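You operate a simulated robot arm through the tools that you are given. There is no shell and no other tool. Be economical: measure what you need, move in short steps, check, and stop when the job is done.

You are at the controls of a simulated robot arm. One attempt, no reset.

JOB
Brush grease on top of the steel stub and close the tin again.
Fine: put the brush back. Set down upright: blue grease brush. A coat counts when it lies all over at full strength: go over it till it gets no stronger.

Only the result counts: the job must be done as asked and must still hold three seconds after the hand-in. Knocking over, shifting, dropping, spilling or breaking anything else fails it.

ROBOT AND FRAMES
A 6-joint arm with a two-finger parallel gripper, fixed in place. Base frame: the origin is at the foot of the arm, x ahead of it, y to its left, z up; the work surface is at about z = 0.794. Lengths are in m, angles in rad, forces in N, time in s.
With the tool pointing down near the work surface it reaches from about 0.32 to 0.76 m from the base axis. Its first joint turns from -1.152 to 1.152 rad. Payload 2.45 kg.
The tool frame sits at the grasp point between the pads (the TCP): z along the fingers, y along the line on which they close. The tips reach 0.024 m beyond it. The gripper opens to 0.068 m. The fingers are 0.017 m wide and 0.01 m thick; the gripper's body (0.04 by 0.07 m) begins 0.041 m behind the TCP.
Orientation is told as [roll, pitch, yaw] about the base's x, y, z axes, in that order, counted from this pose: with the fingers straight down and closing along the base's y, the tool's x points along the base's -x, its y along +y and its z along -z.

CONTROLS
- The arm moves only by the tool drive_tool. Its argument "series" is a list of rows, each an object (a shift or turn left out is 0, a gripper value left out holds the last) with "rotation": the turn, a rotation vector about the base's x, y, z in rad, a list of three; "translation": the shift along the base's x, y, z in m, a list of three; "hand": the opening, from 0 (shut) to 1 (fully open). In form: [{"rotation": [rx, ry, rz], "translation": [dx, dy, dz], "hand": hand}, ...]. A call has 1 to 12 rows; each row shifts and turns the commanded pose from where the row before left it. Each row takes 0.2 s and may step no farther than 0.05 m and 0.15 rad from the row before; otherwise, or with a gripper value out of range, the whole call is refused. A pose out of reach is approached as far as the arm can. The call stops where the force on the tool passes 40 N (or 10 N more than at its start, if that is more) or the arm is blocked; 0.2 s more then pass. The fingers move at their own pace (about 0.108 m/s each) and stop on an object; they squeeze with about 30 N. The grip force told is the motor's: it shows also when the fingers shut on nothing. Time passes only in rows, and 0.2 s behind the last, so rows that do not move let the fingers close. The reply holds the time, the measured pose of the TCP, the force on the tool along the base axes, the opening and the grip force, in the units named above and with some noise, with the torque about the TCP (base axes, N m) and any sound that the robot's microphone picked up.
- Cameras (640 x 400 px; columns grow to the right, rows downward): "scene" is fixed at [0.1638, 0.4217, 1.4434]; the picture's right is [-0.75, -0.67, 0.00], its down [-0.50, 0.56, -0.66] and it looks along [0.44, -0.49, -0.75] (base axes); focal length 308 px, centre (320, 200). "wrist" rides on the gripper at [0.084, 0.011, -0.075] in the tool frame; the picture's right is [-0.13, 0.99, 0.00], its down [-0.60, -0.08, -0.79] and it looks along [-0.79, -0.10, 0.61] (tool axes); focal length 251 px, centre (320, 200). There is no depth. A picture from a camera that has moved, and an enlarged one, comes with that camera's place and axes in the base frame and with its lens.
- capture(camera): a new picture of that camera. The clock stands still meanwhile.
- inspect(camera, box): a new picture of the part [left, top, right, bottom] of that camera's present view, enlarged. The clock stands still meanwhile.
- sign_off(): hands the job in; it is judged then, once.

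Work in short steps. Places have to be worked out from the pictures, the camera data and where the tool is seen: move nearer, look again, correct. Check each grasp and each placing, and mend what went wrong. You have 120 turns and 76 pictures in all, those below and enlarged ones among them. Open the gripper and draw the arm clear of the work before you hand the job in, unless the task says otherwise; then end with one line.

The tools are called after ">>>" by a JSON object that holds its "op" and its "data". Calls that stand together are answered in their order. drive_tool: Moves the arm, as the interface text tells. Its arguments: {"type":"object","properties":{"series":{"type":"array","items":{"type":"object","properties":{"rotation":{"type":"array","items":{"type":"number"}},"translation":{"type":"array","items":{"type":"number"}},"hand":{"type":"number"}}}}},"required":["series"]} The other tools are called the same way: capture (camera) takes a picture; inspect (camera, box) takes an enlarged picture of a part of a camera's view; sign_off () hands the job in.

At the start:

```text
t: 0.0
ee_pos: [0.4943, 0.063, 1.1333]
orientation: [0.002, -0.002, 0.0]
force: [0.0, -0.7, 0.5]
ft_torque: [-0.02, 0.04, 0.02]
width: 0.0681
grasp_force: 0.0
```

scene: 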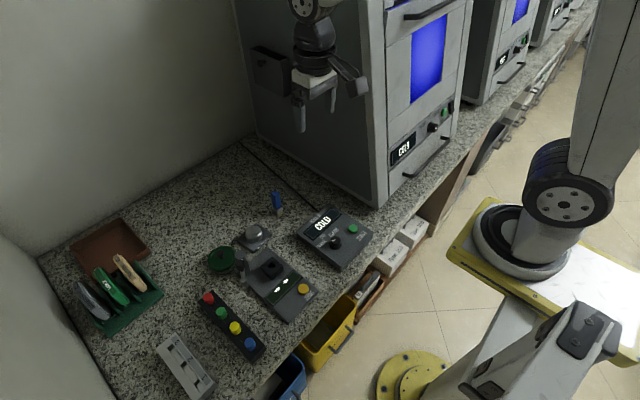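
wrist: 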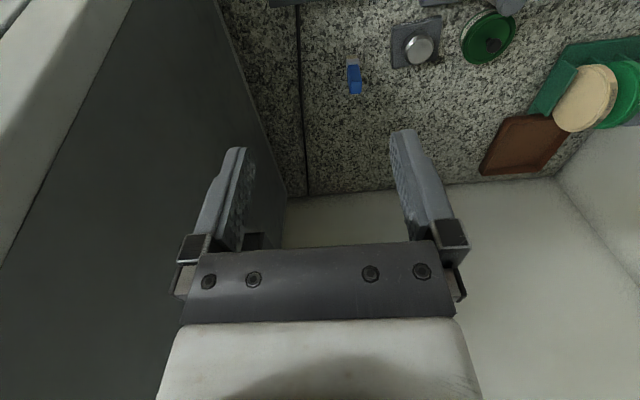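

The overview shows a blue brush, a stub, and a green round tin; I'll enlarge these to identify them.

>>> {"op": "inspect", "data": {"camera": "scene", "box": [180, 170, 340, 270]}}

>>> {"op": "inspect", "data": {"camera": "wrist", "box": [320, 0, 540, 137]}}

```text
4.00 times, centred on (260, 220) of scene
camera zoom: at [0.1638, 0.4217, 1.4434], right [-0.75, -0.67, 0.0], down [-0.5, 0.56, -0.66], along [0.44, -0.49, -0.75], focal length 1232 px, centre (560, 120)
```

zoom: 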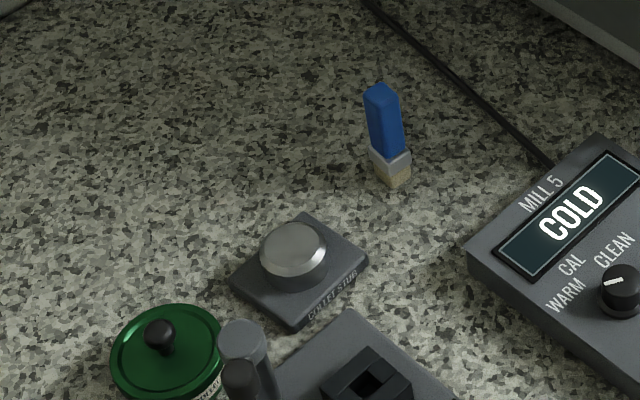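

```text
2.91 times, centred on (430, 68) of wrist
camera zoom: at [0.4097, 0.075, 1.2083], right [0.13, 0.99, 0.0], down [0.6, -0.08, 0.79], along [0.79, -0.1, -0.61], focal length 731 px, centre (0, 582)
```

zoom: 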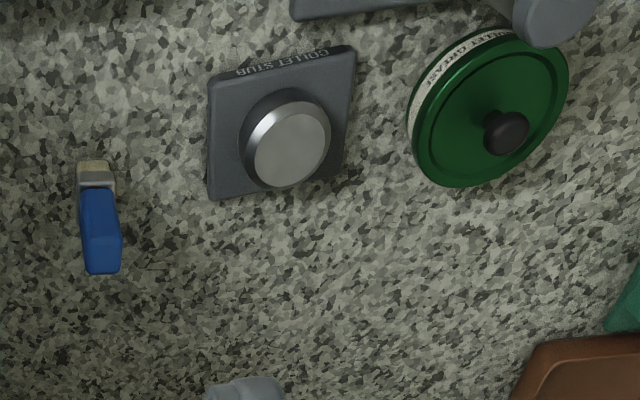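

Found: brush about (0.59,0.11), stub (0.583,0.20), tin (0.575,0.29). I'll look at what stands close to the tin.

>>> {"op": "inspect", "data": {"camera": "scene", "box": [190, 220, 320, 301]}}

>>> {"op": "inspect", "data": {"camera": "scene", "box": [40, 210, 280, 360]}}

>>> {"op": "drive_tool", "data": {"series": [{"translation": [-0.03, 0.04, 0]}, {"translation": [-0.03, 0.04, -0.02]}, {"translation": [0, 0.03, -0.04]}, {"translation": [0, 0, -0.04]}]}}

>>> {"op": "capture", "data": {"camera": "wrist"}}

```text
4.92 times, centred on (255, 260) of scene
camera zoom: at [0.1638, 0.4217, 1.4434], right [-0.75, -0.67, 0.0], down [-0.5, 0.56, -0.66], along [0.44, -0.49, -0.75], focal length 1516 px, centre (640, -98)
```

zoom: 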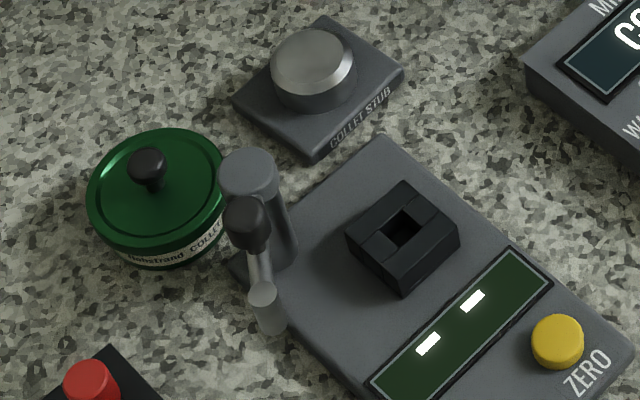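

```text
2.67 times, centred on (160, 285) of scene
camera zoom: at [0.1638, 0.4217, 1.4434], right [-0.75, -0.67, 0.0], down [-0.5, 0.56, -0.66], along [0.44, -0.49, -0.75], focal length 821 px, centre (747, -27)
```

zoom: 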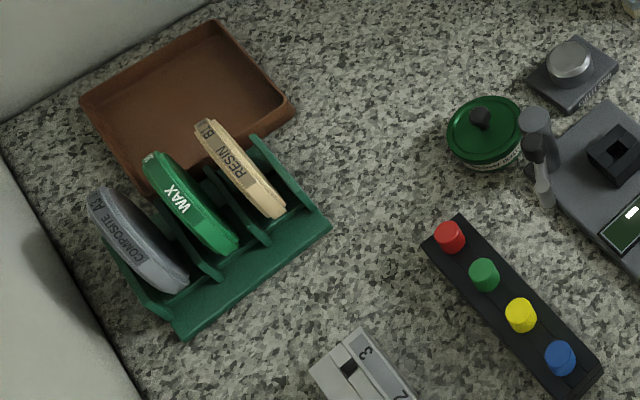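

```text
refused: row 2 steps farther than a row can; nothing moved
```

```text
69 pictures are left
camera wrist: at [0.4097, 0.075, 1.2083], right [0.13, 0.99, 0.0], down [0.6, -0.08, 0.79], along [0.79, -0.1, -0.61], focal length 251 px, centre (320, 200)
```

wrist: 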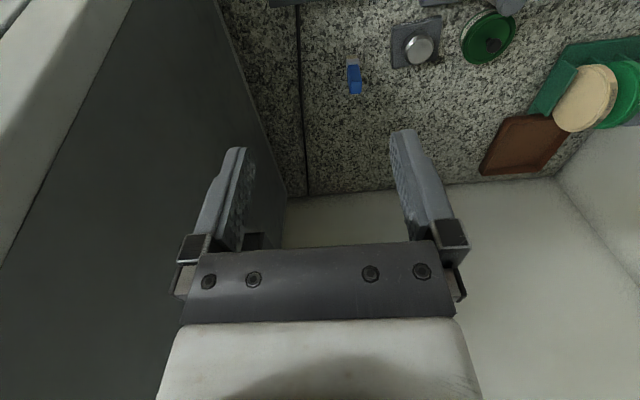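

I'll back off in smaller steps for a better view.

>>> {"op": "drive_tool", "data": {"series": [{"translation": [-0.03, 0.03, 0]}, {"translation": [-0.03, 0.03, 0]}, {"translation": [-0.03, 0.03, 0]}, {"translation": [-0.02, 0.03, -0.03]}, {"translation": [0, 0.015, -0.04]}, {"translation": [0, 0, -0.04]}]}}

>>> {"op": "capture", "data": {"camera": "wrist"}}

```text
t: 1.4
ee_pos: [0.3847, 0.2006, 1.0258]
orientation: [0.0, 0.0, 0.001]
force: [-0.1, 0.0, 0.4]
ft_torque: [0.03, 0.01, 0.01]
width: 0.068
grasp_force: 0.0
```

```text
68 pictures are left
camera wrist: at [0.3014, 0.2128, 1.1], right [0.13, 0.99, 0.0], down [0.6, -0.08, 0.79], along [0.79, -0.1, -0.61], focal length 251 px, centre (320, 200)
```

wrist: 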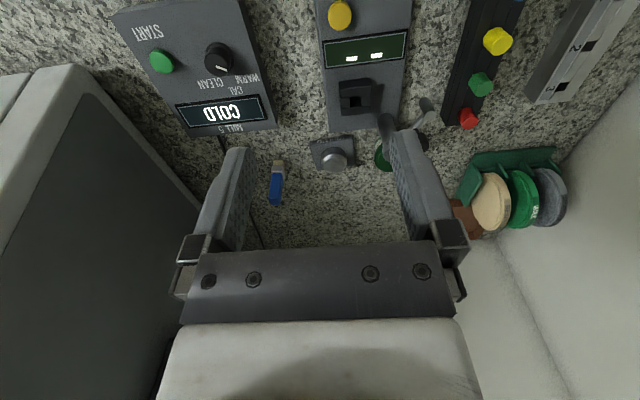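

>>> {"op": "inspect", "data": {"camera": "wrist", "box": [240, 90, 460, 228]}}

```text
2.90 times, centred on (350, 159) of wrist
camera zoom: at [0.3014, 0.2128, 1.1], right [0.13, 0.99, 0.0], down [0.6, -0.08, 0.79], along [0.79, -0.1, -0.61], focal length 729 px, centre (233, 319)
```

zoom: 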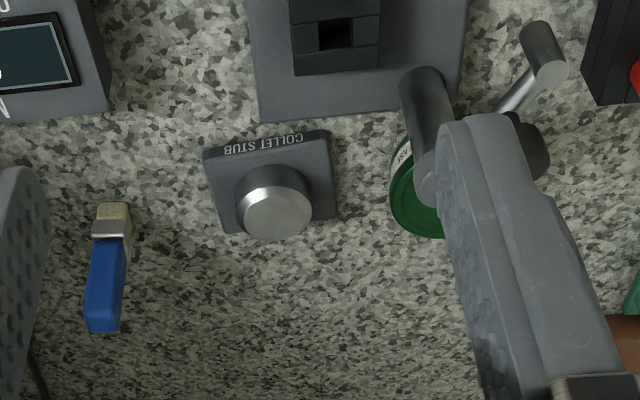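

I'll turn the tool by +90° so the wrist camera rides over the −y side, clear of the post and crank beside the tin, and look at the tin.

>>> {"op": "drive_tool", "data": {"series": [{"rotation": [0, 0, 0.1428], "translation": [0.017, -0.004, 0]}, {"rotation": [0, 0, 0.1428], "translation": [0.017, -0.004, 0]}, {"rotation": [0, 0, 0.1428], "translation": [0.017, -0.004, 0]}, {"rotation": [0, 0, 0.1428], "translation": [0.017, 0, 0]}, {"rotation": [0, 0, 0.1428], "translation": [0.017, 0, 0]}, {"rotation": [0, 0, 0.1428], "translation": [0.017, 0, 0]}, {"rotation": [0, 0, 0.1428], "translation": [0.017, 0, 0]}, {"rotation": [0, 0, 0.1428], "translation": [0.017, 0, 0]}, {"rotation": [0, 0, 0.1428], "translation": [0.017, 0, 0]}, {"rotation": [0, 0, 0.1428], "translation": [0.017, 0, 0]}, {"rotation": [0, 0, 0.1428], "translation": [0.02, 0, 0]}]}}

>>> {"op": "capture", "data": {"camera": "wrist"}}

```text
t: 3.8
ee_pos: [0.5732, 0.1865, 1.0231]
orientation: [0.001, 0.0, 1.574]
force: [0.0, 0.2, -1.0]
ft_torque: [0.03, -0.03, 0.0]
width: 0.068
grasp_force: 0.1
```

```text
66 pictures are left
camera wrist: at [0.5625, 0.1037, 1.0978], right [-0.99, 0.13, 0.0], down [0.08, 0.6, 0.79], along [0.1, 0.79, -0.61], focal length 251 px, centre (320, 200)
```

wrist: 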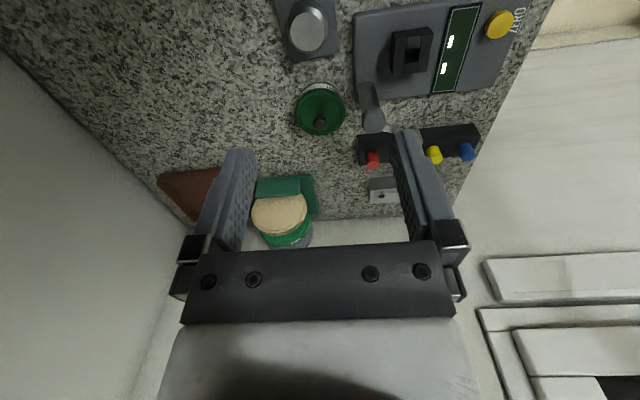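

>>> {"op": "inspect", "data": {"camera": "wrist", "box": [260, 0, 420, 150]}}

```text
2.67 times, centred on (340, 75) of wrist
camera zoom: at [0.5625, 0.1037, 1.0978], right [-0.99, 0.13, 0.0], down [0.08, 0.6, 0.79], along [0.1, 0.79, -0.61], focal length 670 px, centre (267, 533)
```

zoom: 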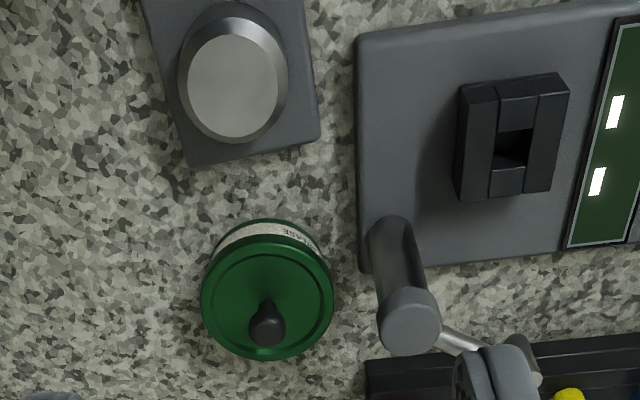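

Triangulation: tin (0.586,0.295), lid top ≈0.81, knob top ≈0.828; stub top (0.588,0.20,0.812). Moving above the knob with a partial opening.

>>> {"op": "drive_tool", "data": {"series": [{"translation": [0.013, 0.035, 0], "hand": 0.6}, {"translation": [0, 0.035, 0]}, {"translation": [0, 0.0385, -0.02]}, {"translation": [0, 0, -0.04]}, {"translation": [0, 0, -0.04]}, {"translation": [0, 0, -0.023]}]}}

>>> {"op": "capture", "data": {"camera": "wrist"}}

>>> {"op": "inspect", "data": {"camera": "scene", "box": [190, 180, 320, 261]}}

```text
t: 5.2
ee_pos: [0.5875, 0.293, 0.9016]
orientation: [0.0, -0.002, 1.572]
force: [-0.2, 0.1, -0.3]
ft_torque: [0.01, -0.04, -0.04]
width: 0.0406
grasp_force: 0.0
```

```text
64 pictures are left
camera wrist: at [0.576, 0.2109, 0.977], right [-0.99, 0.13, 0.0], down [0.08, 0.6, 0.79], along [0.1, 0.79, -0.61], focal length 251 px, centre (320, 200)
```

wrist: 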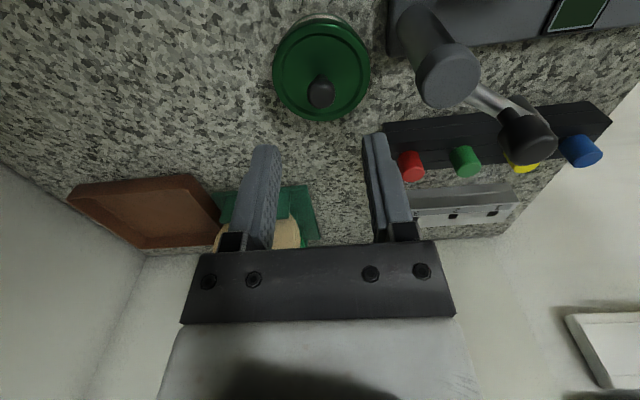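

```text
4.92 times, centred on (255, 220) of scene
camera zoom: at [0.1638, 0.4217, 1.4434], right [-0.75, -0.67, 0.0], down [-0.5, 0.56, -0.66], along [0.44, -0.49, -0.75], focal length 1516 px, centre (640, 99)
```

zoom: 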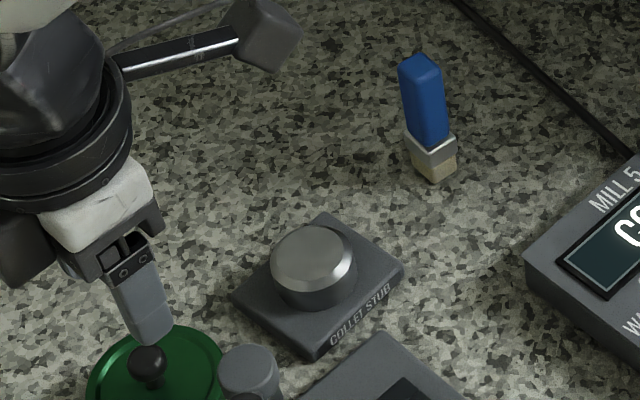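

Aligned over the knob; I'll descend to z≈0.845 and check.

>>> {"op": "drive_tool", "data": {"series": [{"translation": [-0.002, 0, -0.03]}, {"translation": [0, 0, -0.017]}, {"translation": [0, 0, -0.009]}, {}]}}

>>> {"op": "capture", "data": {"camera": "wrist"}}

>>> {"op": "inspect", "data": {"camera": "scene", "box": [190, 200, 320, 281]}}

```text
t: 6.2
ee_pos: [0.5855, 0.2941, 0.8451]
orientation: [0.0, -0.004, 1.573]
force: [0.0, -0.2, 0.7]
ft_torque: [0.02, 0.01, 0.01]
width: 0.0409
grasp_force: 0.1
```

```text
62 pictures are left
camera wrist: at [0.574, 0.2119, 0.9195], right [-0.99, 0.13, 0.0], down [0.08, 0.6, 0.79], along [0.1, 0.79, -0.61], focal length 251 px, centre (320, 200)
```

wrist: 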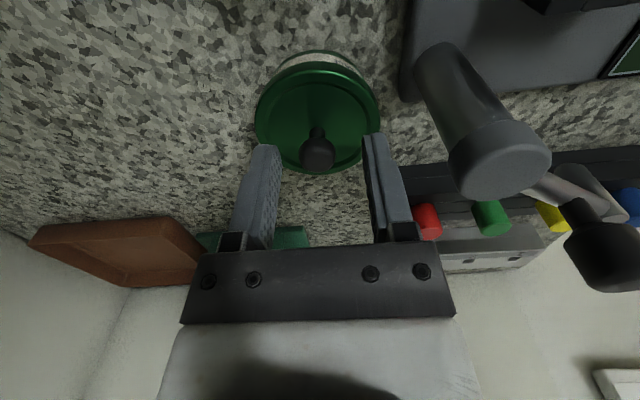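

```text
4.92 times, centred on (255, 240) of scene
camera zoom: at [0.1638, 0.4217, 1.4434], right [-0.75, -0.67, 0.0], down [-0.5, 0.56, -0.66], along [0.44, -0.49, -0.75], focal length 1516 px, centre (640, 1)
```

zoom: 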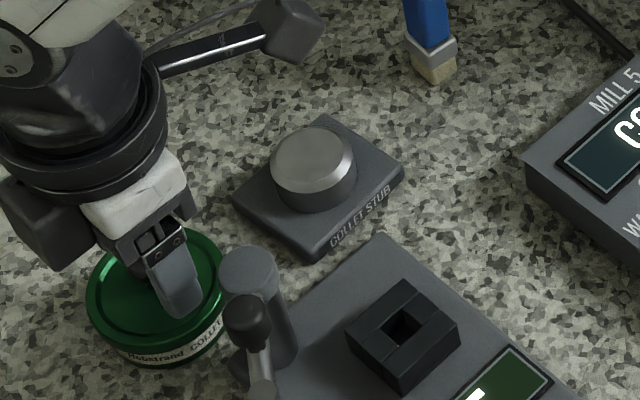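

Tips are about level with the knob's lower half and it is centred; going down 4 mm more and closing.

>>> {"op": "drive_tool", "data": {"series": [{"translation": [0, 0, -0.002]}, {"translation": [0, 0, -0.002]}, {"hand": 0.4}, {"hand": 0}, {}, {}]}}

```text
t: 7.6
ee_pos: [0.5858, 0.2951, 0.8409]
orientation: [0.002, -0.003, 1.573]
force: [1.1, 0.6, -0.2]
ft_torque: [0.0, -0.04, 0.04]
width: 0.0157
grasp_force: 30.1
heard: snap
```

Gripped at 15.7 mm. Lifting gently.

>>> {"op": "drive_tool", "data": {"series": [{"translation": [0, 0, 0.004]}, {"translation": [0, 0, 0.01]}, {"translation": [0, 0, 0.02]}, {"translation": [0, 0, 0.02]}, {}]}}

>>> {"op": "capture", "data": {"camera": "wrist"}}

>>> {"op": "inspect", "data": {"camera": "scene", "box": [190, 200, 320, 281]}}

```text
t: 8.8
ee_pos: [0.585, 0.2947, 0.8952]
orientation: [0.002, -0.002, 1.573]
force: [-0.4, 0.3, -1.1]
ft_torque: [0.0, -0.01, -0.05]
width: 0.0154
grasp_force: 29.8
```

```text
60 pictures are left
camera wrist: at [0.5738, 0.2118, 0.9697], right [-0.99, 0.13, 0.0], down [0.08, 0.6, 0.79], along [0.1, 0.79, -0.61], focal length 251 px, centre (320, 200)
```

wrist: 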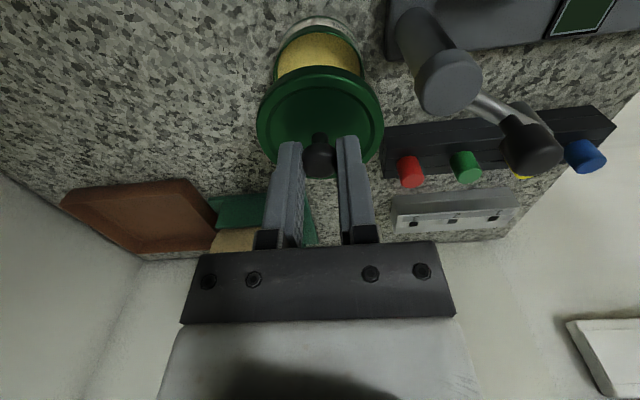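

```text
4.92 times, centred on (255, 240) of scene
camera zoom: at [0.1638, 0.4217, 1.4434], right [-0.75, -0.67, 0.0], down [-0.5, 0.56, -0.66], along [0.44, -0.49, -0.75], focal length 1516 px, centre (640, 1)
```

zoom: 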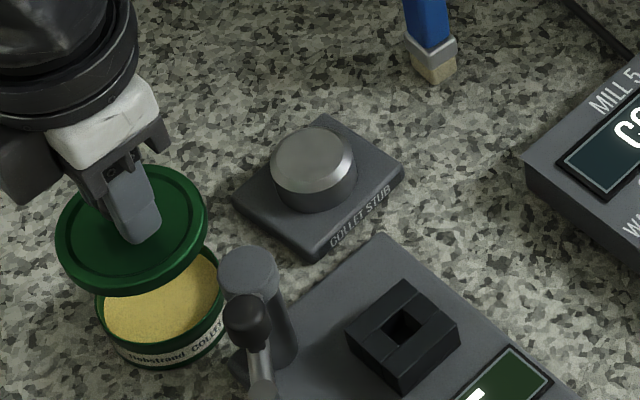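

Lid is off; grease visible. I'll set the lid down on free counter at about (0.672,0.26).

>>> {"op": "drive_tool", "data": {"series": [{"translation": [0.03, -0.012, 0]}, {"translation": [0.03, -0.012, 0]}, {"translation": [0.027, -0.011, 0]}, {"translation": [0, 0, -0.03]}, {"translation": [0, 0, -0.018]}, {}]}}

>>> {"op": "inspect", "data": {"camera": "scene", "box": [150, 170, 310, 270]}}

```text
t: 10.2
ee_pos: [0.6713, 0.2588, 0.8466]
orientation: [0.002, -0.002, 1.572]
force: [0.6, 0.4, 0.0]
ft_torque: [0.0, 0.02, 0.0]
width: 0.0154
grasp_force: 29.7
```

```text
4.00 times, centred on (230, 220) of scene
camera zoom: at [0.1638, 0.4217, 1.4434], right [-0.75, -0.67, 0.0], down [-0.5, 0.56, -0.66], along [0.44, -0.49, -0.75], focal length 1232 px, centre (680, 120)
```

zoom: 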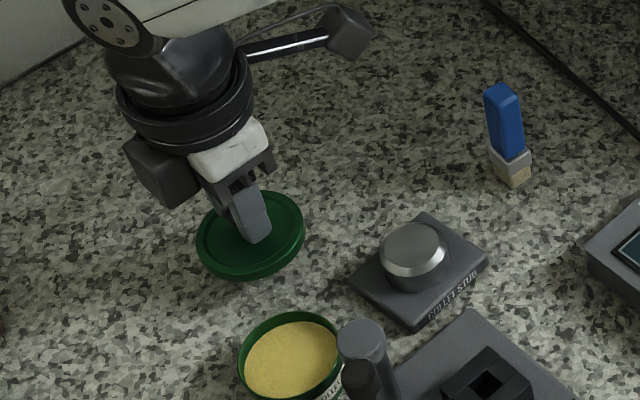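

Clear of the tin; lowering in small steps until contact.

>>> {"op": "drive_tool", "data": {"series": [{"translation": [0, 0, -0.004]}, {"translation": [0, 0, -0.003]}, {"translation": [0, 0, -0.003]}]}}

```text
t: 11.0
ee_pos: [0.671, 0.259, 0.836]
orientation: [0.002, -0.002, 1.573]
force: [0.8, 0.5, -0.8]
ft_torque: [-0.03, -0.01, -0.01]
width: 0.0154
grasp_force: 30.0
```

>>> {"op": "drive_tool", "data": {"series": [{"translation": [0, 0, -0.002]}, {"translation": [0, 0, -0.002]}, {}]}}

```text
t: 11.8
ee_pos: [0.6704, 0.2591, 0.8332]
orientation: [0.001, -0.003, 1.572]
force: [-0.2, 0.2, -1.4]
ft_torque: [0.0, -0.02, -0.03]
width: 0.0158
grasp_force: 29.7
```

>>> {"op": "drive_tool", "data": {"series": [{"translation": [0, 0, -0.0015]}, {"translation": [0, 0, -0.0015]}, {}]}}

```text
t: 12.6
ee_pos: [0.6716, 0.2598, 0.8297]
orientation: [-0.001, -0.002, 1.572]
force: [-1.0, 0.4, -0.1]
ft_torque: [0.02, -0.03, 0.0]
width: 0.0158
grasp_force: 30.1
```

>>> {"op": "drive_tool", "data": {"series": [{"translation": [0, 0, -0.0015]}, {"translation": [0, 0, -0.0015]}, {"translation": [0, 0, -0.0015]}, {}]}}

>>> {"op": "inspect", "data": {"camera": "scene", "box": [180, 210, 260, 260]}}

```text
t: 13.6
ee_pos: [0.6715, 0.259, 0.8249]
orientation: [0.001, -0.001, 1.573]
force: [0.4, 0.4, -0.8]
ft_torque: [0.04, 0.03, -0.01]
width: 0.0154
grasp_force: 29.8
```

```text
8.00 times, centred on (220, 235) of scene
camera zoom: at [0.1638, 0.4217, 1.4434], right [-0.75, -0.67, 0.0], down [-0.5, 0.56, -0.66], along [0.44, -0.49, -0.75], focal length 2463 px, centre (1120, -80)
```

zoom: 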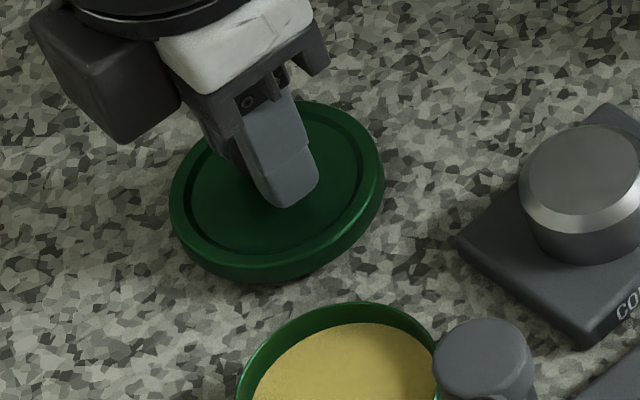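

>>> {"op": "drive_tool", "data": {"series": [{"translation": [0, 0, -0.0015]}, {"translation": [0, 0, -0.0015]}, {}]}}

```text
t: 14.4
ee_pos: [0.6715, 0.2602, 0.8222]
orientation: [-0.001, -0.001, 1.574]
force: [0.4, -0.2, -0.3]
ft_torque: [-0.02, 0.01, 0.0]
width: 0.016
grasp_force: 30.4
```

>>> {"op": "drive_tool", "data": {"series": [{"translation": [0, 0, -0.0015]}, {"translation": [0, 0, -0.0015]}, {}]}}

>>> {"op": "capture", "data": {"camera": "wrist"}}

```text
t: 15.2
ee_pos: [0.6724, 0.2605, 0.821]
orientation: [0.0, -0.001, 1.572]
force: [-1.9, 0.9, 5.4]
ft_torque: [-0.05, 0.03, -0.06]
width: 0.0161
grasp_force: 30.1
```

```text
56 pictures are left
camera wrist: at [0.6611, 0.1766, 0.894], right [-0.99, 0.13, 0.0], down [0.08, 0.6, 0.79], along [0.1, 0.79, -0.61], focal length 251 px, centre (320, 200)
```

wrist: 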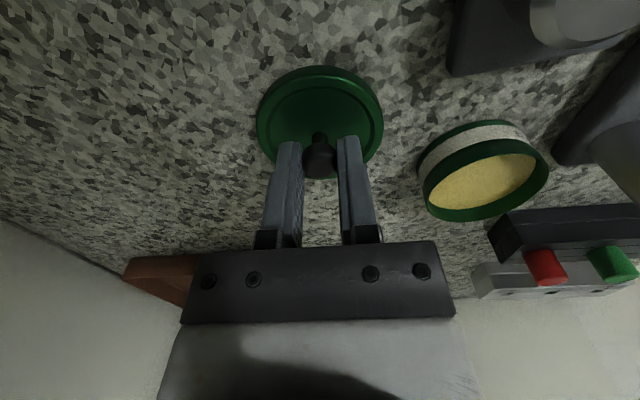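

Contact felt (5.4 N): lid is on the counter. Releasing, rising, then rotating back to yaw 0 toward the brush.

>>> {"op": "drive_tool", "data": {"series": [{"hand": 0.6}, {}, {"translation": [0, 0, 0.02]}, {"translation": [0, 0, 0.04]}, {"translation": [0, 0, 0.04]}, {"translation": [0, 0, 0.03]}]}}

>>> {"op": "drive_tool", "data": {"series": [{"rotation": [0, 0, -0.143], "translation": [-0.02, -0.014, 0]}, {"rotation": [0, 0, -0.143], "translation": [-0.02, -0.014, 0]}, {"rotation": [0, 0, -0.143], "translation": [-0.02, -0.014, 0]}, {"rotation": [0, 0, -0.143], "translation": [-0.02, -0.014, 0]}, {"rotation": [0, 0, -0.143], "translation": [-0.02, -0.014, 0]}, {"rotation": [0, 0, -0.143], "translation": [-0.02, -0.014, 0]}, {"rotation": [0, 0, -0.143], "translation": [-0.02, -0.014, 0]}, {"rotation": [0, 0, -0.143], "translation": [-0.02, -0.014, 0]}, {"rotation": [0, 0, -0.143], "translation": [-0.01, -0.014, 0]}, {"rotation": [0, 0, -0.143], "translation": [-0.01, -0.014, 0]}, {"rotation": [0, 0, -0.142], "translation": [0, -0.01, 0], "hand": 1}]}}

>>> {"op": "capture", "data": {"camera": "wrist"}}

>>> {"op": "inspect", "data": {"camera": "scene", "box": [180, 190, 290, 260]}}

```text
t: 16.6
ee_pos: [0.6714, 0.2602, 0.9492]
orientation: [0.001, -0.001, 1.573]
force: [0.3, -0.2, 0.3]
ft_torque: [-0.03, 0.0, 0.0]
width: 0.0407
grasp_force: 0.1
```

```text
t: 19.0
ee_pos: [0.4921, 0.1081, 0.9487]
orientation: [0.001, 0.0, -0.002]
force: [-0.1, 0.1, 0.0]
ft_torque: [-0.04, -0.03, 0.04]
width: 0.0682
grasp_force: 0.1
```

```text
55 pictures are left
camera wrist: at [0.4078, 0.1212, 1.0236], right [0.13, 0.99, 0.0], down [0.6, -0.08, 0.79], along [0.79, -0.1, -0.61], focal length 251 px, centre (320, 200)
```

wrist: 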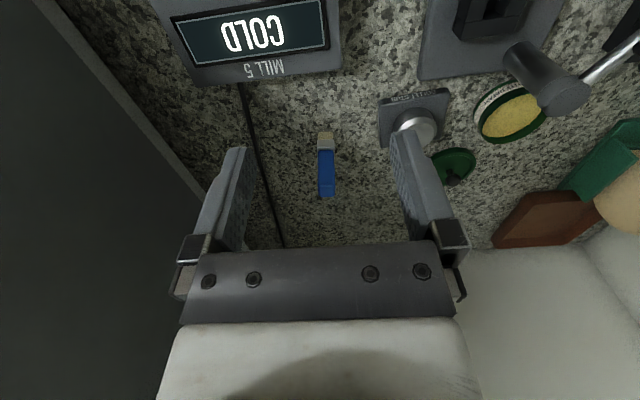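

```text
5.71 times, centred on (235, 225) of scene
camera zoom: at [0.1638, 0.4217, 1.4434], right [-0.75, -0.67, 0.0], down [-0.5, 0.56, -0.66], along [0.44, -0.49, -0.75], focal length 1760 px, centre (806, 57)
```

zoom: 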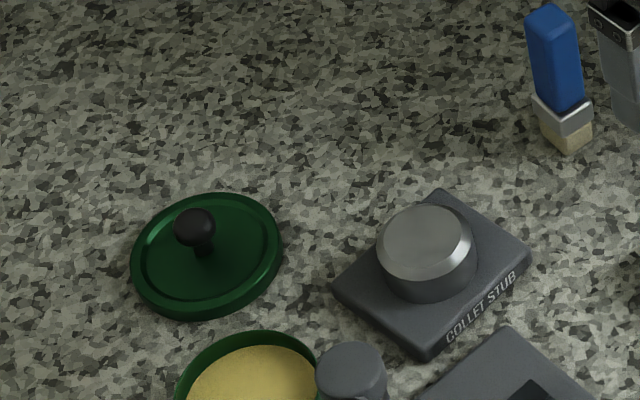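

>>> {"op": "inspect", "data": {"camera": "wrist", "box": [280, 110, 376, 210]}}

>>> {"op": "inspect", "data": {"camera": "scene", "box": [258, 185, 298, 221]}}

```text
4.00 times, centred on (328, 160) of wrist
camera zoom: at [0.4078, 0.1212, 1.0236], right [0.13, 0.99, 0.0], down [0.6, -0.08, 0.79], along [0.79, -0.1, -0.61], focal length 1006 px, centre (288, 360)
```

zoom: 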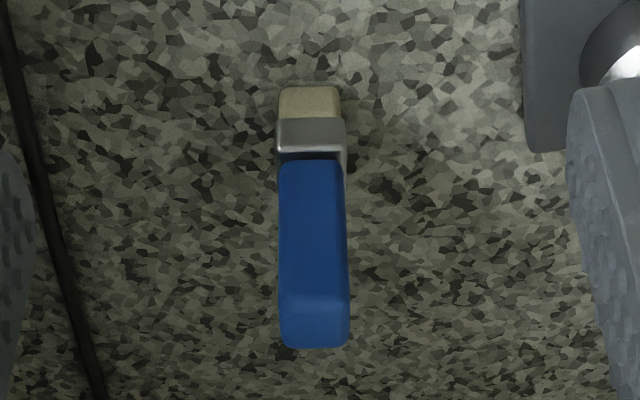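

```text
11.11 times, centred on (278, 203) of scene
camera zoom: at [0.1638, 0.4217, 1.4434], right [-0.75, -0.67, 0.0], down [-0.5, 0.56, -0.66], along [0.44, -0.49, -0.75], focal length 3421 px, centre (787, 167)
```

zoom: 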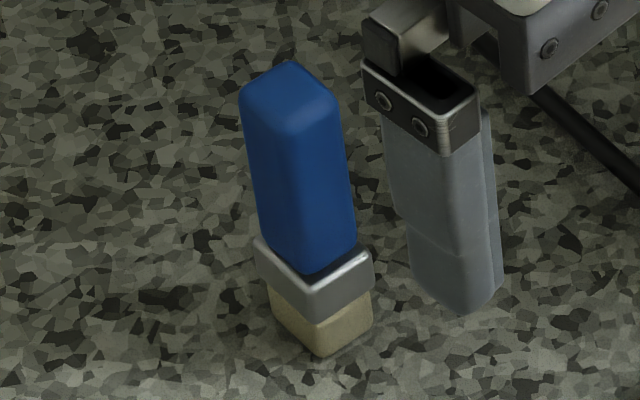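

Brush stands at about (0.597,0.108), its faces turned about −0.13 rad, ~0.02×0.016 m, top ≈0.885. I'll align the tool over it.

>>> {"op": "drive_tool", "data": {"series": [{"rotation": [0, 0, -0.13], "translation": [0.035, 0, 0]}, {"translation": [0.035, 0, 0]}, {"translation": [0.034, 0, 0]}, {}]}}

>>> {"op": "capture", "data": {"camera": "wrist"}}

>>> {"op": "inspect", "data": {"camera": "scene", "box": [238, 165, 318, 215]}}

```text
t: 20.0
ee_pos: [0.5949, 0.1079, 0.9503]
orientation: [0.001, 0.0, -0.131]
force: [-0.1, 0.1, 1.0]
ft_torque: [0.0, -0.02, -0.03]
width: 0.0681
grasp_force: 0.0
```

```text
51 pictures are left
camera wrist: at [0.5132, 0.1326, 1.0239], right [0.26, 0.97, 0.0], down [0.59, -0.16, 0.79], along [0.77, -0.2, -0.61], focal length 251 px, centre (320, 200)
```

wrist: 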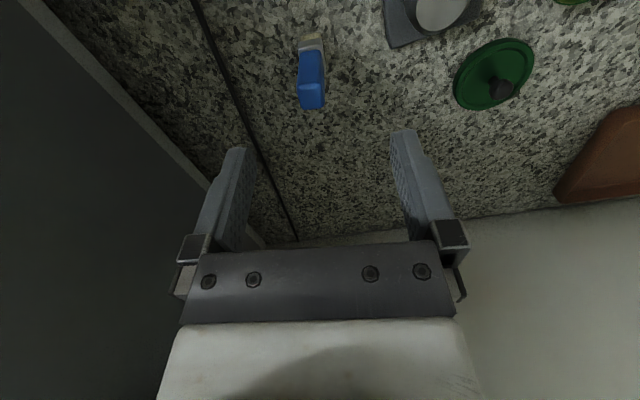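

```text
8.00 times, centred on (278, 190) of scene
camera zoom: at [0.1638, 0.4217, 1.4434], right [-0.75, -0.67, 0.0], down [-0.5, 0.56, -0.66], along [0.44, -0.49, -0.75], focal length 2463 px, centre (656, 280)
```

zoom: 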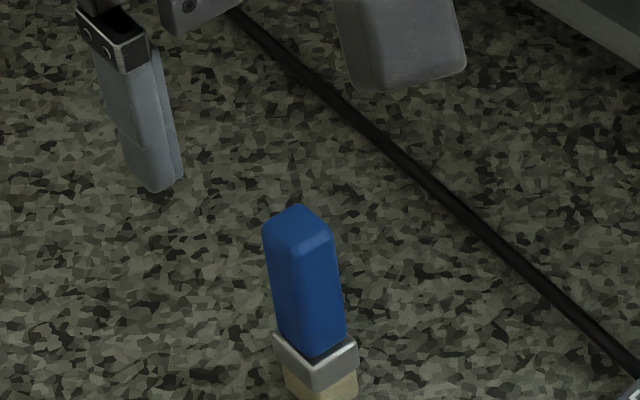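

Alignment good (handle at ≈(0.597,0.107)). Descending to z≈0.872 and then closing.

>>> {"op": "drive_tool", "data": {"series": [{"translation": [0.002, -0.001, -0.03]}, {"translation": [0, 0, -0.03]}, {"translation": [0, 0, -0.017]}, {}]}}

>>> {"op": "capture", "data": {"camera": "wrist"}}

```text
t: 21.0
ee_pos: [0.5963, 0.1105, 0.8729]
orientation: [0.003, -0.003, -0.131]
force: [0.3, -0.2, -0.2]
ft_torque: [0.0, 0.0, 0.0]
width: 0.0678
grasp_force: 0.1
```

```text
49 pictures are left
camera wrist: at [0.5139, 0.1335, 0.9473], right [0.26, 0.97, 0.0], down [0.59, -0.16, 0.79], along [0.77, -0.2, -0.61], focal length 251 px, centre (320, 200)
```

wrist: 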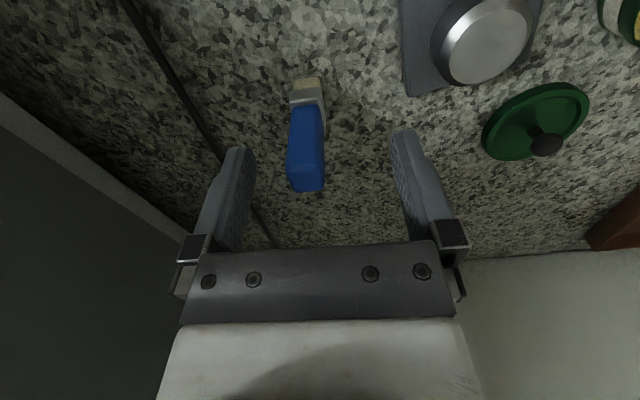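

Brush sits ~4 mm to −y of the finger midline; correcting, then closing slowly.

>>> {"op": "drive_tool", "data": {"series": [{"translation": [0, -0.0045, 0]}, {"hand": 0.6}, {"hand": 0.4}, {}]}}

>>> {"op": "capture", "data": {"camera": "wrist"}}

```text
t: 22.0
ee_pos: [0.5966, 0.1054, 0.8722]
orientation: [0.002, 0.0, -0.129]
force: [0.0, -0.1, 0.4]
ft_torque: [0.01, 0.0, -0.02]
width: 0.0271
grasp_force: 0.0
```

```text
48 pictures are left
camera wrist: at [0.514, 0.1281, 0.9473], right [0.26, 0.97, 0.0], down [0.59, -0.16, 0.79], along [0.77, -0.2, -0.61], focal length 251 px, centre (320, 200)
```

wrist: 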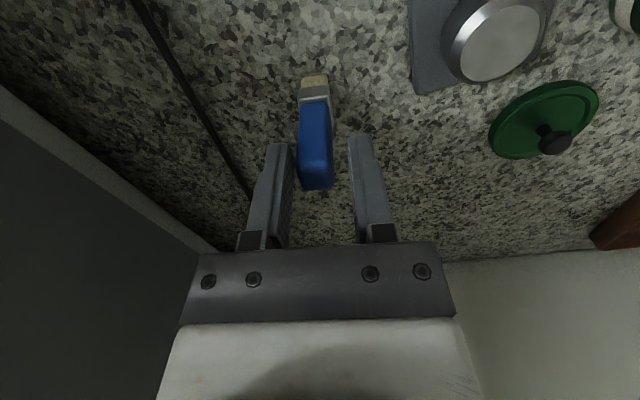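

>>> {"op": "drive_tool", "data": {"series": [{"translation": [0, -0.001, 0]}, {"hand": 0.25}, {"hand": 0}, {}, {}]}}

>>> {"op": "inspect", "data": {"camera": "scene", "box": [238, 165, 318, 215]}}

```text
t: 23.2
ee_pos: [0.5966, 0.1027, 0.8726]
orientation: [0.002, -0.002, -0.13]
force: [-0.6, 0.0, 0.5]
ft_torque: [0.0, 0.0, -0.03]
width: 0.0168
grasp_force: 30.0
```

```text
8.00 times, centred on (278, 190) of scene
camera zoom: at [0.1638, 0.4217, 1.4434], right [-0.75, -0.67, 0.0], down [-0.5, 0.56, -0.66], along [0.44, -0.49, -0.75], focal length 2463 px, centre (656, 280)
```

zoom: 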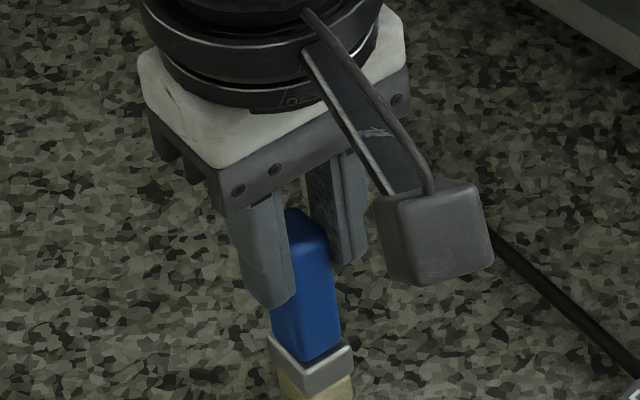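

Brush held at 16.8 mm. Lifting straight up and travelling over the tin.

>>> {"op": "drive_tool", "data": {"series": [{"translation": [0, 0, 0.02]}, {"translation": [0, 0, 0.04]}, {"translation": [0, 0, 0.03]}, {"translation": [0, 0.045, 0]}, {"translation": [0, 0.045, 0]}, {"translation": [-0.006, 0.045, 0]}, {"translation": [-0.006, 0.045, 0]}, {"translation": [0, 0.011, 0]}, {}]}}

>>> {"op": "capture", "data": {"camera": "wrist"}}

>>> {"op": "inspect", "data": {"camera": "scene", "box": [180, 190, 300, 265]}}

```text
t: 25.2
ee_pos: [0.5876, 0.2948, 0.9636]
orientation: [0.001, -0.002, -0.128]
force: [0.2, 0.6, 1.3]
ft_torque: [0.01, 0.04, 0.03]
width: 0.0169
grasp_force: 29.9
```

```text
46 pictures are left
camera wrist: at [0.5056, 0.3179, 1.0382], right [0.26, 0.97, 0.0], down [0.59, -0.16, 0.79], along [0.77, -0.2, -0.61], focal length 251 px, centre (320, 200)
```

wrist: 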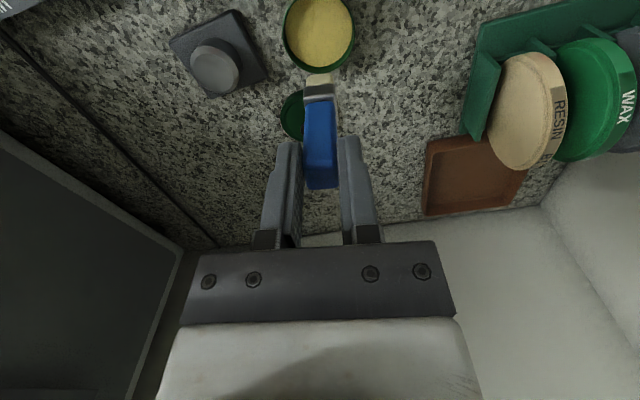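

```text
5.33 times, centred on (240, 228) of scene
camera zoom: at [0.1638, 0.4218, 1.4434], right [-0.75, -0.67, 0.0], down [-0.5, 0.56, -0.66], along [0.44, -0.49, -0.75], focal length 1642 px, centre (747, 53)
```

zoom: 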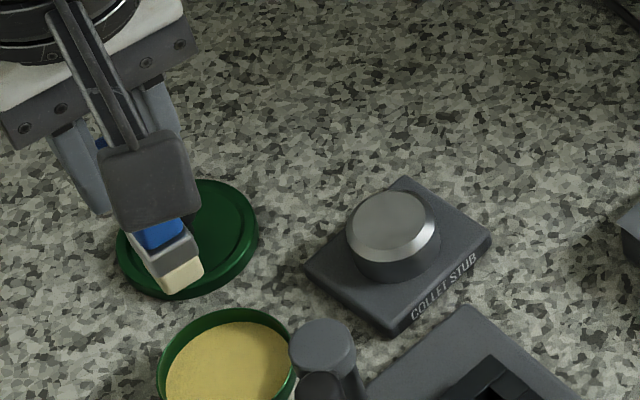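

Tin centre reads ≈(0.583,0.296). Lowering the bristles to just above the grease, then feeling down.

>>> {"op": "drive_tool", "data": {"series": [{"translation": [-0.003, 0.001, -0.03]}, {"translation": [0, 0, -0.03]}, {"translation": [0, 0, -0.01]}, {}]}}

>>> {"op": "capture", "data": {"camera": "wrist"}}

>>> {"op": "inspect", "data": {"camera": "scene", "box": [180, 210, 276, 270]}}

```text
t: 26.2
ee_pos: [0.584, 0.2951, 0.8919]
orientation: [0.0, -0.003, -0.129]
force: [-0.4, 0.2, 0.6]
ft_torque: [0.05, 0.05, -0.01]
width: 0.0171
grasp_force: 29.8
```

```text
44 pictures are left
camera wrist: at [0.5018, 0.3191, 0.9668], right [0.26, 0.97, 0.0], down [0.59, -0.16, 0.79], along [0.77, -0.2, -0.61], focal length 251 px, centre (320, 200)
```

wrist: 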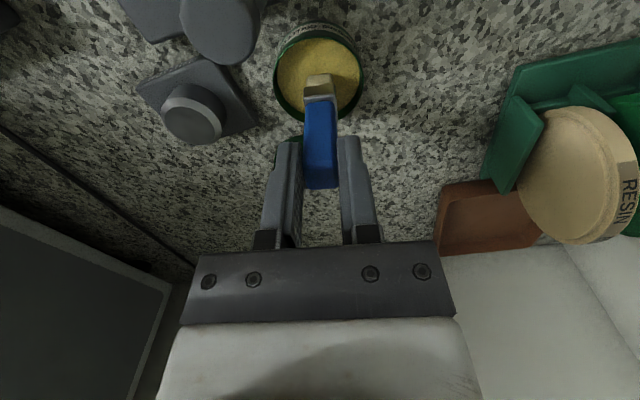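

```text
6.67 times, centred on (228, 240) of scene
camera zoom: at [0.1638, 0.4217, 1.4434], right [-0.75, -0.67, 0.0], down [-0.5, 0.56, -0.66], along [0.44, -0.49, -0.75], focal length 2053 px, centre (933, -67)
```

zoom: 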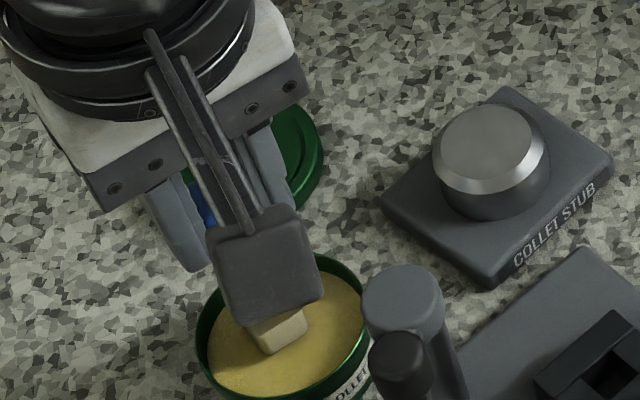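

Bristles are centred over the grease and clear of everything. Feeling down.

>>> {"op": "drive_tool", "data": {"series": [{"translation": [0, 0, -0.003]}, {"translation": [0, 0, -0.003]}, {"translation": [0, 0, -0.003]}, {}]}}

```text
t: 27.2
ee_pos: [0.5835, 0.2958, 0.8882]
orientation: [0.006, -0.009, -0.13]
force: [-3.1, -3.0, 33.7]
ft_torque: [-0.26, -0.02, 0.01]
width: 0.017
grasp_force: 29.7
```

Firm contact (34 N); easing off by 4 mm to a light press.

>>> {"op": "drive_tool", "data": {"series": [{"translation": [0, 0, 0.002]}, {"translation": [0, 0, 0.002]}, {}]}}

```text
t: 28.0
ee_pos: [0.5834, 0.2948, 0.8869]
orientation: [0.002, -0.002, -0.13]
force: [4.7, 1.1, 12.5]
ft_torque: [0.04, -0.64, 0.07]
width: 0.0168
grasp_force: 30.1
```

Light press now; a small swirl to load the bristles, then lift and check.

>>> {"op": "drive_tool", "data": {"series": [{"translation": [0, 0, 0.001]}, {"translation": [0.004, 0, 0]}, {"translation": [-0.004, 0.004, 0]}, {"translation": [-0.004, -0.004, 0]}, {"translation": [0.004, -0.004, 0]}, {"translation": [0, 0.004, 0]}, {}]}}

```text
t: 29.6
ee_pos: [0.5825, 0.294, 0.8885]
orientation: [0.0, 0.001, -0.128]
force: [0.7, -0.6, -0.5]
ft_torque: [-0.01, 0.02, -0.02]
width: 0.0164
grasp_force: 30.0
```

>>> {"op": "drive_tool", "data": {"series": [{"translation": [0, 0, 0.02]}, {"translation": [0, 0, 0.03]}, {"translation": [0, 0, 0.02]}, {}]}}

>>> {"op": "inspect", "data": {"camera": "wrist", "box": [256, 0, 384, 200]}}

>>> {"op": "inspect", "data": {"camera": "scene", "box": [180, 200, 276, 260]}}

```text
t: 30.6
ee_pos: [0.5834, 0.2947, 0.9587]
orientation: [0.0, -0.001, -0.129]
force: [-0.4, 0.2, -0.9]
ft_torque: [0.01, 0.07, 0.0]
width: 0.0166
grasp_force: 30.2
```

```text
2.00 times, centred on (320, 100) of wrist
camera zoom: at [0.5019, 0.3184, 1.0327], right [0.26, 0.97, 0.0], down [0.59, -0.16, 0.79], along [0.77, -0.2, -0.61], focal length 503 px, centre (320, 400)
```

zoom: 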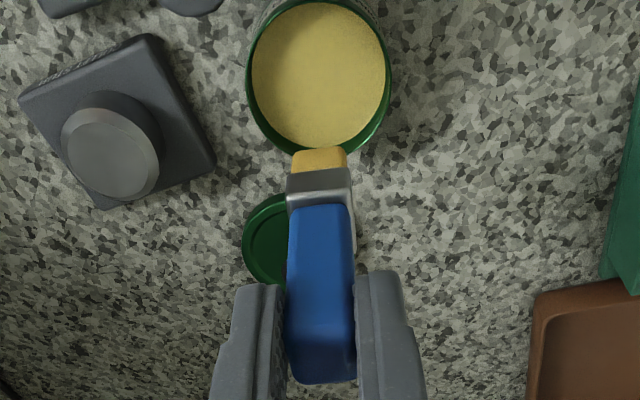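

```text
6.67 times, centred on (228, 230) of scene
camera zoom: at [0.1638, 0.4217, 1.4434], right [-0.75, -0.67, 0.0], down [-0.5, 0.56, -0.66], along [0.44, -0.49, -0.75], focal length 2053 px, centre (933, 0)
```

zoom: 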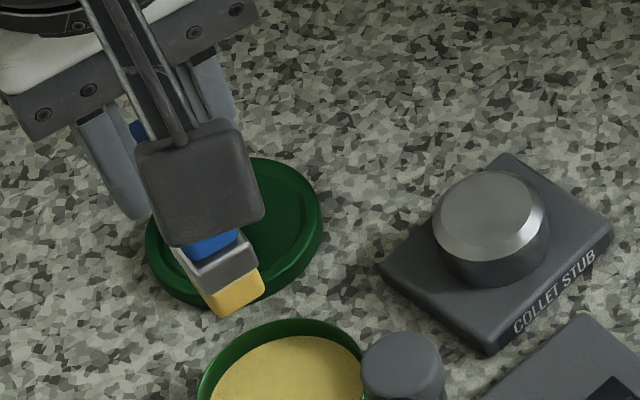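

Bristles are loaded (amber). Moving over the stub at ≈(0.584,0.203) and lowering to just above.

>>> {"op": "drive_tool", "data": {"series": [{"translation": [0, -0.046, 0]}, {"translation": [0, -0.046, 0]}, {"translation": [0, 0, -0.03]}, {"translation": [0, 0, -0.02]}, {}]}}

>>> {"op": "inspect", "data": {"camera": "wrist", "box": [240, 20, 400, 170]}}

>>> {"op": "inspect", "data": {"camera": "scene", "box": [205, 200, 301, 260]}}

```text
t: 31.8
ee_pos: [0.5833, 0.2021, 0.9078]
orientation: [0.003, -0.003, -0.129]
force: [-0.3, 0.1, -0.7]
ft_torque: [0.01, 0.0, 0.01]
width: 0.0167
grasp_force: 29.7
```

```text
2.67 times, centred on (320, 95) of wrist
camera zoom: at [0.5006, 0.2256, 0.9819], right [0.26, 0.97, 0.0], down [0.59, -0.16, 0.79], along [0.77, -0.2, -0.61], focal length 670 px, centre (320, 480)
```

zoom: 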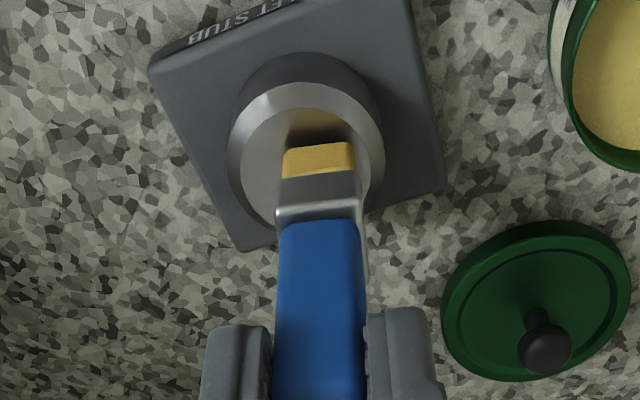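

```text
6.67 times, centred on (253, 230) of scene
camera zoom: at [0.1638, 0.4217, 1.4434], right [-0.75, -0.67, 0.0], down [-0.5, 0.56, -0.66], along [0.44, -0.49, -0.75], focal length 2053 px, centre (767, 0)
```

zoom: 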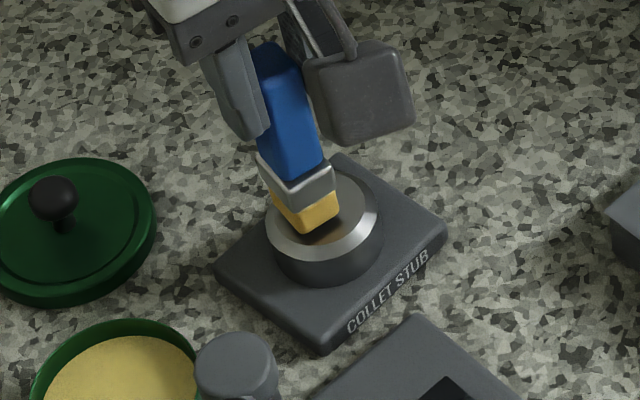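

Over the stub; feeling down in 2 mm steps.

>>> {"op": "drive_tool", "data": {"series": [{"translation": [0, 0, -0.002]}, {"translation": [0, 0, -0.002]}, {"translation": [0, 0, -0.002]}, {}]}}

```text
t: 32.8
ee_pos: [0.5828, 0.2032, 0.9032]
orientation: [0.003, -0.004, -0.13]
force: [-8.5, -2.0, 32.2]
ft_torque: [-0.27, 0.42, -0.02]
width: 0.0164
grasp_force: 29.9
```

Contact at TCP≈0.904; easing to a light pressure.

>>> {"op": "drive_tool", "data": {"series": [{"translation": [0, 0, 0.002]}, {}]}}

>>> {"op": "inspect", "data": {"camera": "wrist", "box": [240, 20, 400, 170]}}

```text
t: 33.4
ee_pos: [0.5835, 0.2027, 0.904]
orientation: [0.005, -0.005, -0.129]
force: [2.3, 0.0, 18.3]
ft_torque: [0.01, -0.43, -0.03]
width: 0.0171
grasp_force: 29.9
```

```text
2.67 times, centred on (320, 95) of wrist
camera zoom: at [0.5009, 0.2261, 0.9784], right [0.26, 0.97, 0.0], down [0.58, -0.16, 0.8], along [0.77, -0.2, -0.61], focal length 670 px, centre (320, 480)
```

zoom: 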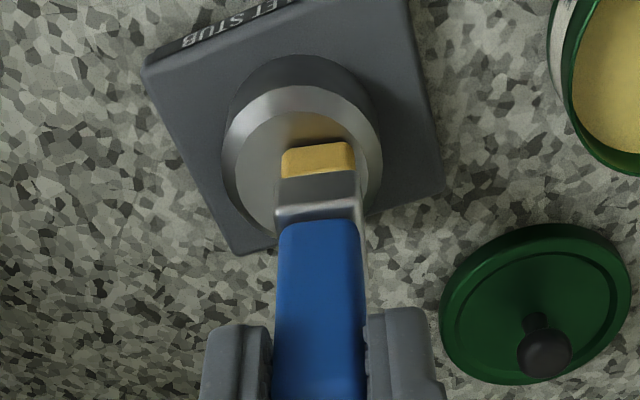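

Bristles touch; relative to the stub centre they sit ≈(+3,+5) mm. I'll start a raster over the top with light pressure.

>>> {"op": "drive_tool", "data": {"series": [{"translation": [-0.003, -0.005, 0.0005]}, {"translation": [-0.01, -0.012, 0]}, {"translation": [0.01, 0, 0]}, {"translation": [0.01, 0, 0]}, {"translation": [0, 0.006, 0]}, {"translation": [-0.01, 0, 0]}, {"translation": [-0.01, 0, 0]}, {"translation": [0, 0.006, 0]}, {"translation": [0.01, 0, 0]}, {"translation": [0.01, 0, 0]}]}}

>>> {"op": "inspect", "data": {"camera": "wrist", "box": [240, 20, 400, 170]}}

>>> {"op": "inspect", "data": {"camera": "scene", "box": [205, 200, 301, 260]}}

```text
t: 35.6
ee_pos: [0.5906, 0.1983, 0.9035]
orientation: [0.002, -0.001, -0.128]
force: [-4.3, 0.7, 12.6]
ft_torque: [0.04, 0.24, -0.01]
width: 0.0168
grasp_force: 29.8
```

```text
2.67 times, centred on (320, 95) of wrist
camera zoom: at [0.508, 0.2218, 0.9789], right [0.26, 0.97, 0.0], down [0.59, -0.16, 0.79], along [0.77, -0.2, -0.61], focal length 670 px, centre (320, 480)
```

zoom: 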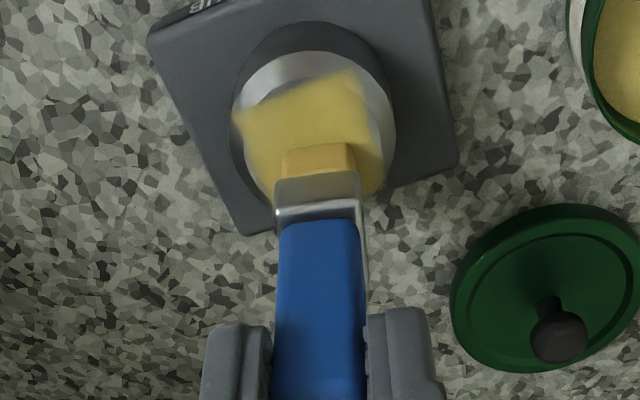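

```text
6.67 times, centred on (253, 230) of scene
camera zoom: at [0.1634, 0.4217, 1.4434], right [-0.75, -0.67, 0.0], down [-0.5, 0.56, -0.66], along [0.44, -0.49, -0.75], focal length 2053 px, centre (767, 0)
```

zoom: 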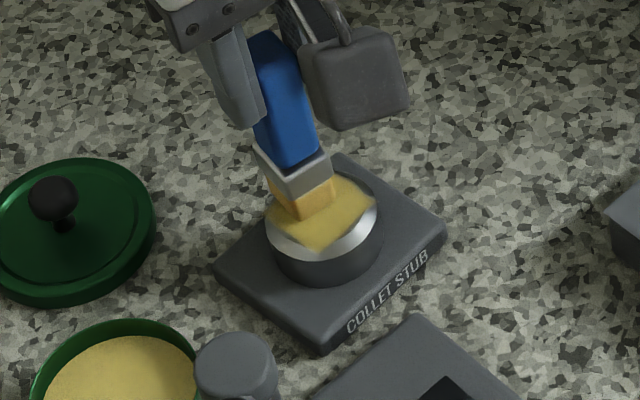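

The coat is forming; the −x rim and the +y side are still bare. Continuing the raster, with a bit more reach to −x.

>>> {"op": "drive_tool", "data": {"series": [{"translation": [0, 0.006, 0]}, {"translation": [-0.012, 0, 0]}, {"translation": [-0.012, 0, 0]}, {"translation": [0, 0.006, 0]}, {"translation": [0.012, 0, 0]}, {"translation": [0.012, 0, 0]}, {"translation": [-0.012, 0.002, 0]}, {"translation": [-0.013, -0.008, 0]}, {"translation": [0, -0.008, 0]}, {"translation": [0, -0.008, 0]}]}}

>>> {"op": "inspect", "data": {"camera": "wrist", "box": [240, 20, 400, 170]}}

>>> {"op": "inspect", "data": {"camera": "scene", "box": [205, 200, 301, 260]}}

```text
t: 37.8
ee_pos: [0.5666, 0.1883, 0.9045]
orientation: [0.0, 0.0, -0.13]
force: [0.3, 0.4, -1.2]
ft_torque: [0.01, 0.0, -0.03]
width: 0.0168
grasp_force: 29.7
```

```text
2.67 times, centred on (320, 95) of wrist
camera zoom: at [0.4833, 0.2112, 0.9791], right [0.26, 0.97, 0.0], down [0.59, -0.16, 0.79], along [0.77, -0.2, -0.61], focal length 670 px, centre (320, 480)
```

zoom: 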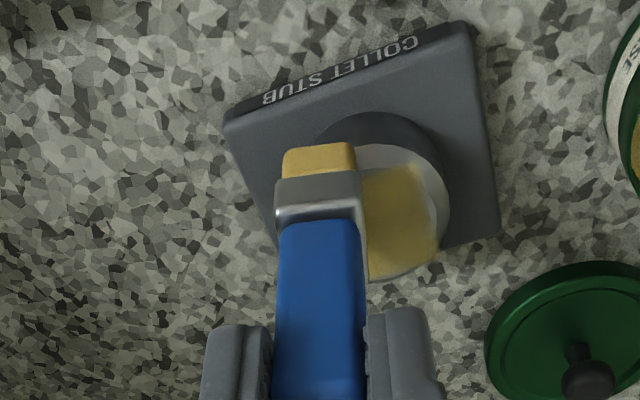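

```text
6.67 times, centred on (253, 230) of scene
camera zoom: at [0.1638, 0.4217, 1.4434], right [-0.75, -0.67, 0.0], down [-0.5, 0.56, -0.66], along [0.44, -0.49, -0.75], focal length 2053 px, centre (767, 0)
```

zoom: 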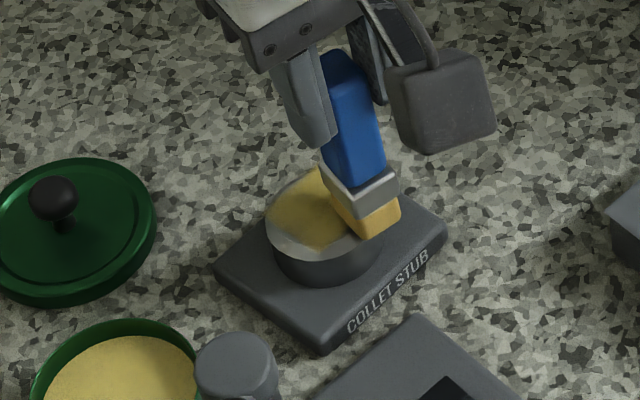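

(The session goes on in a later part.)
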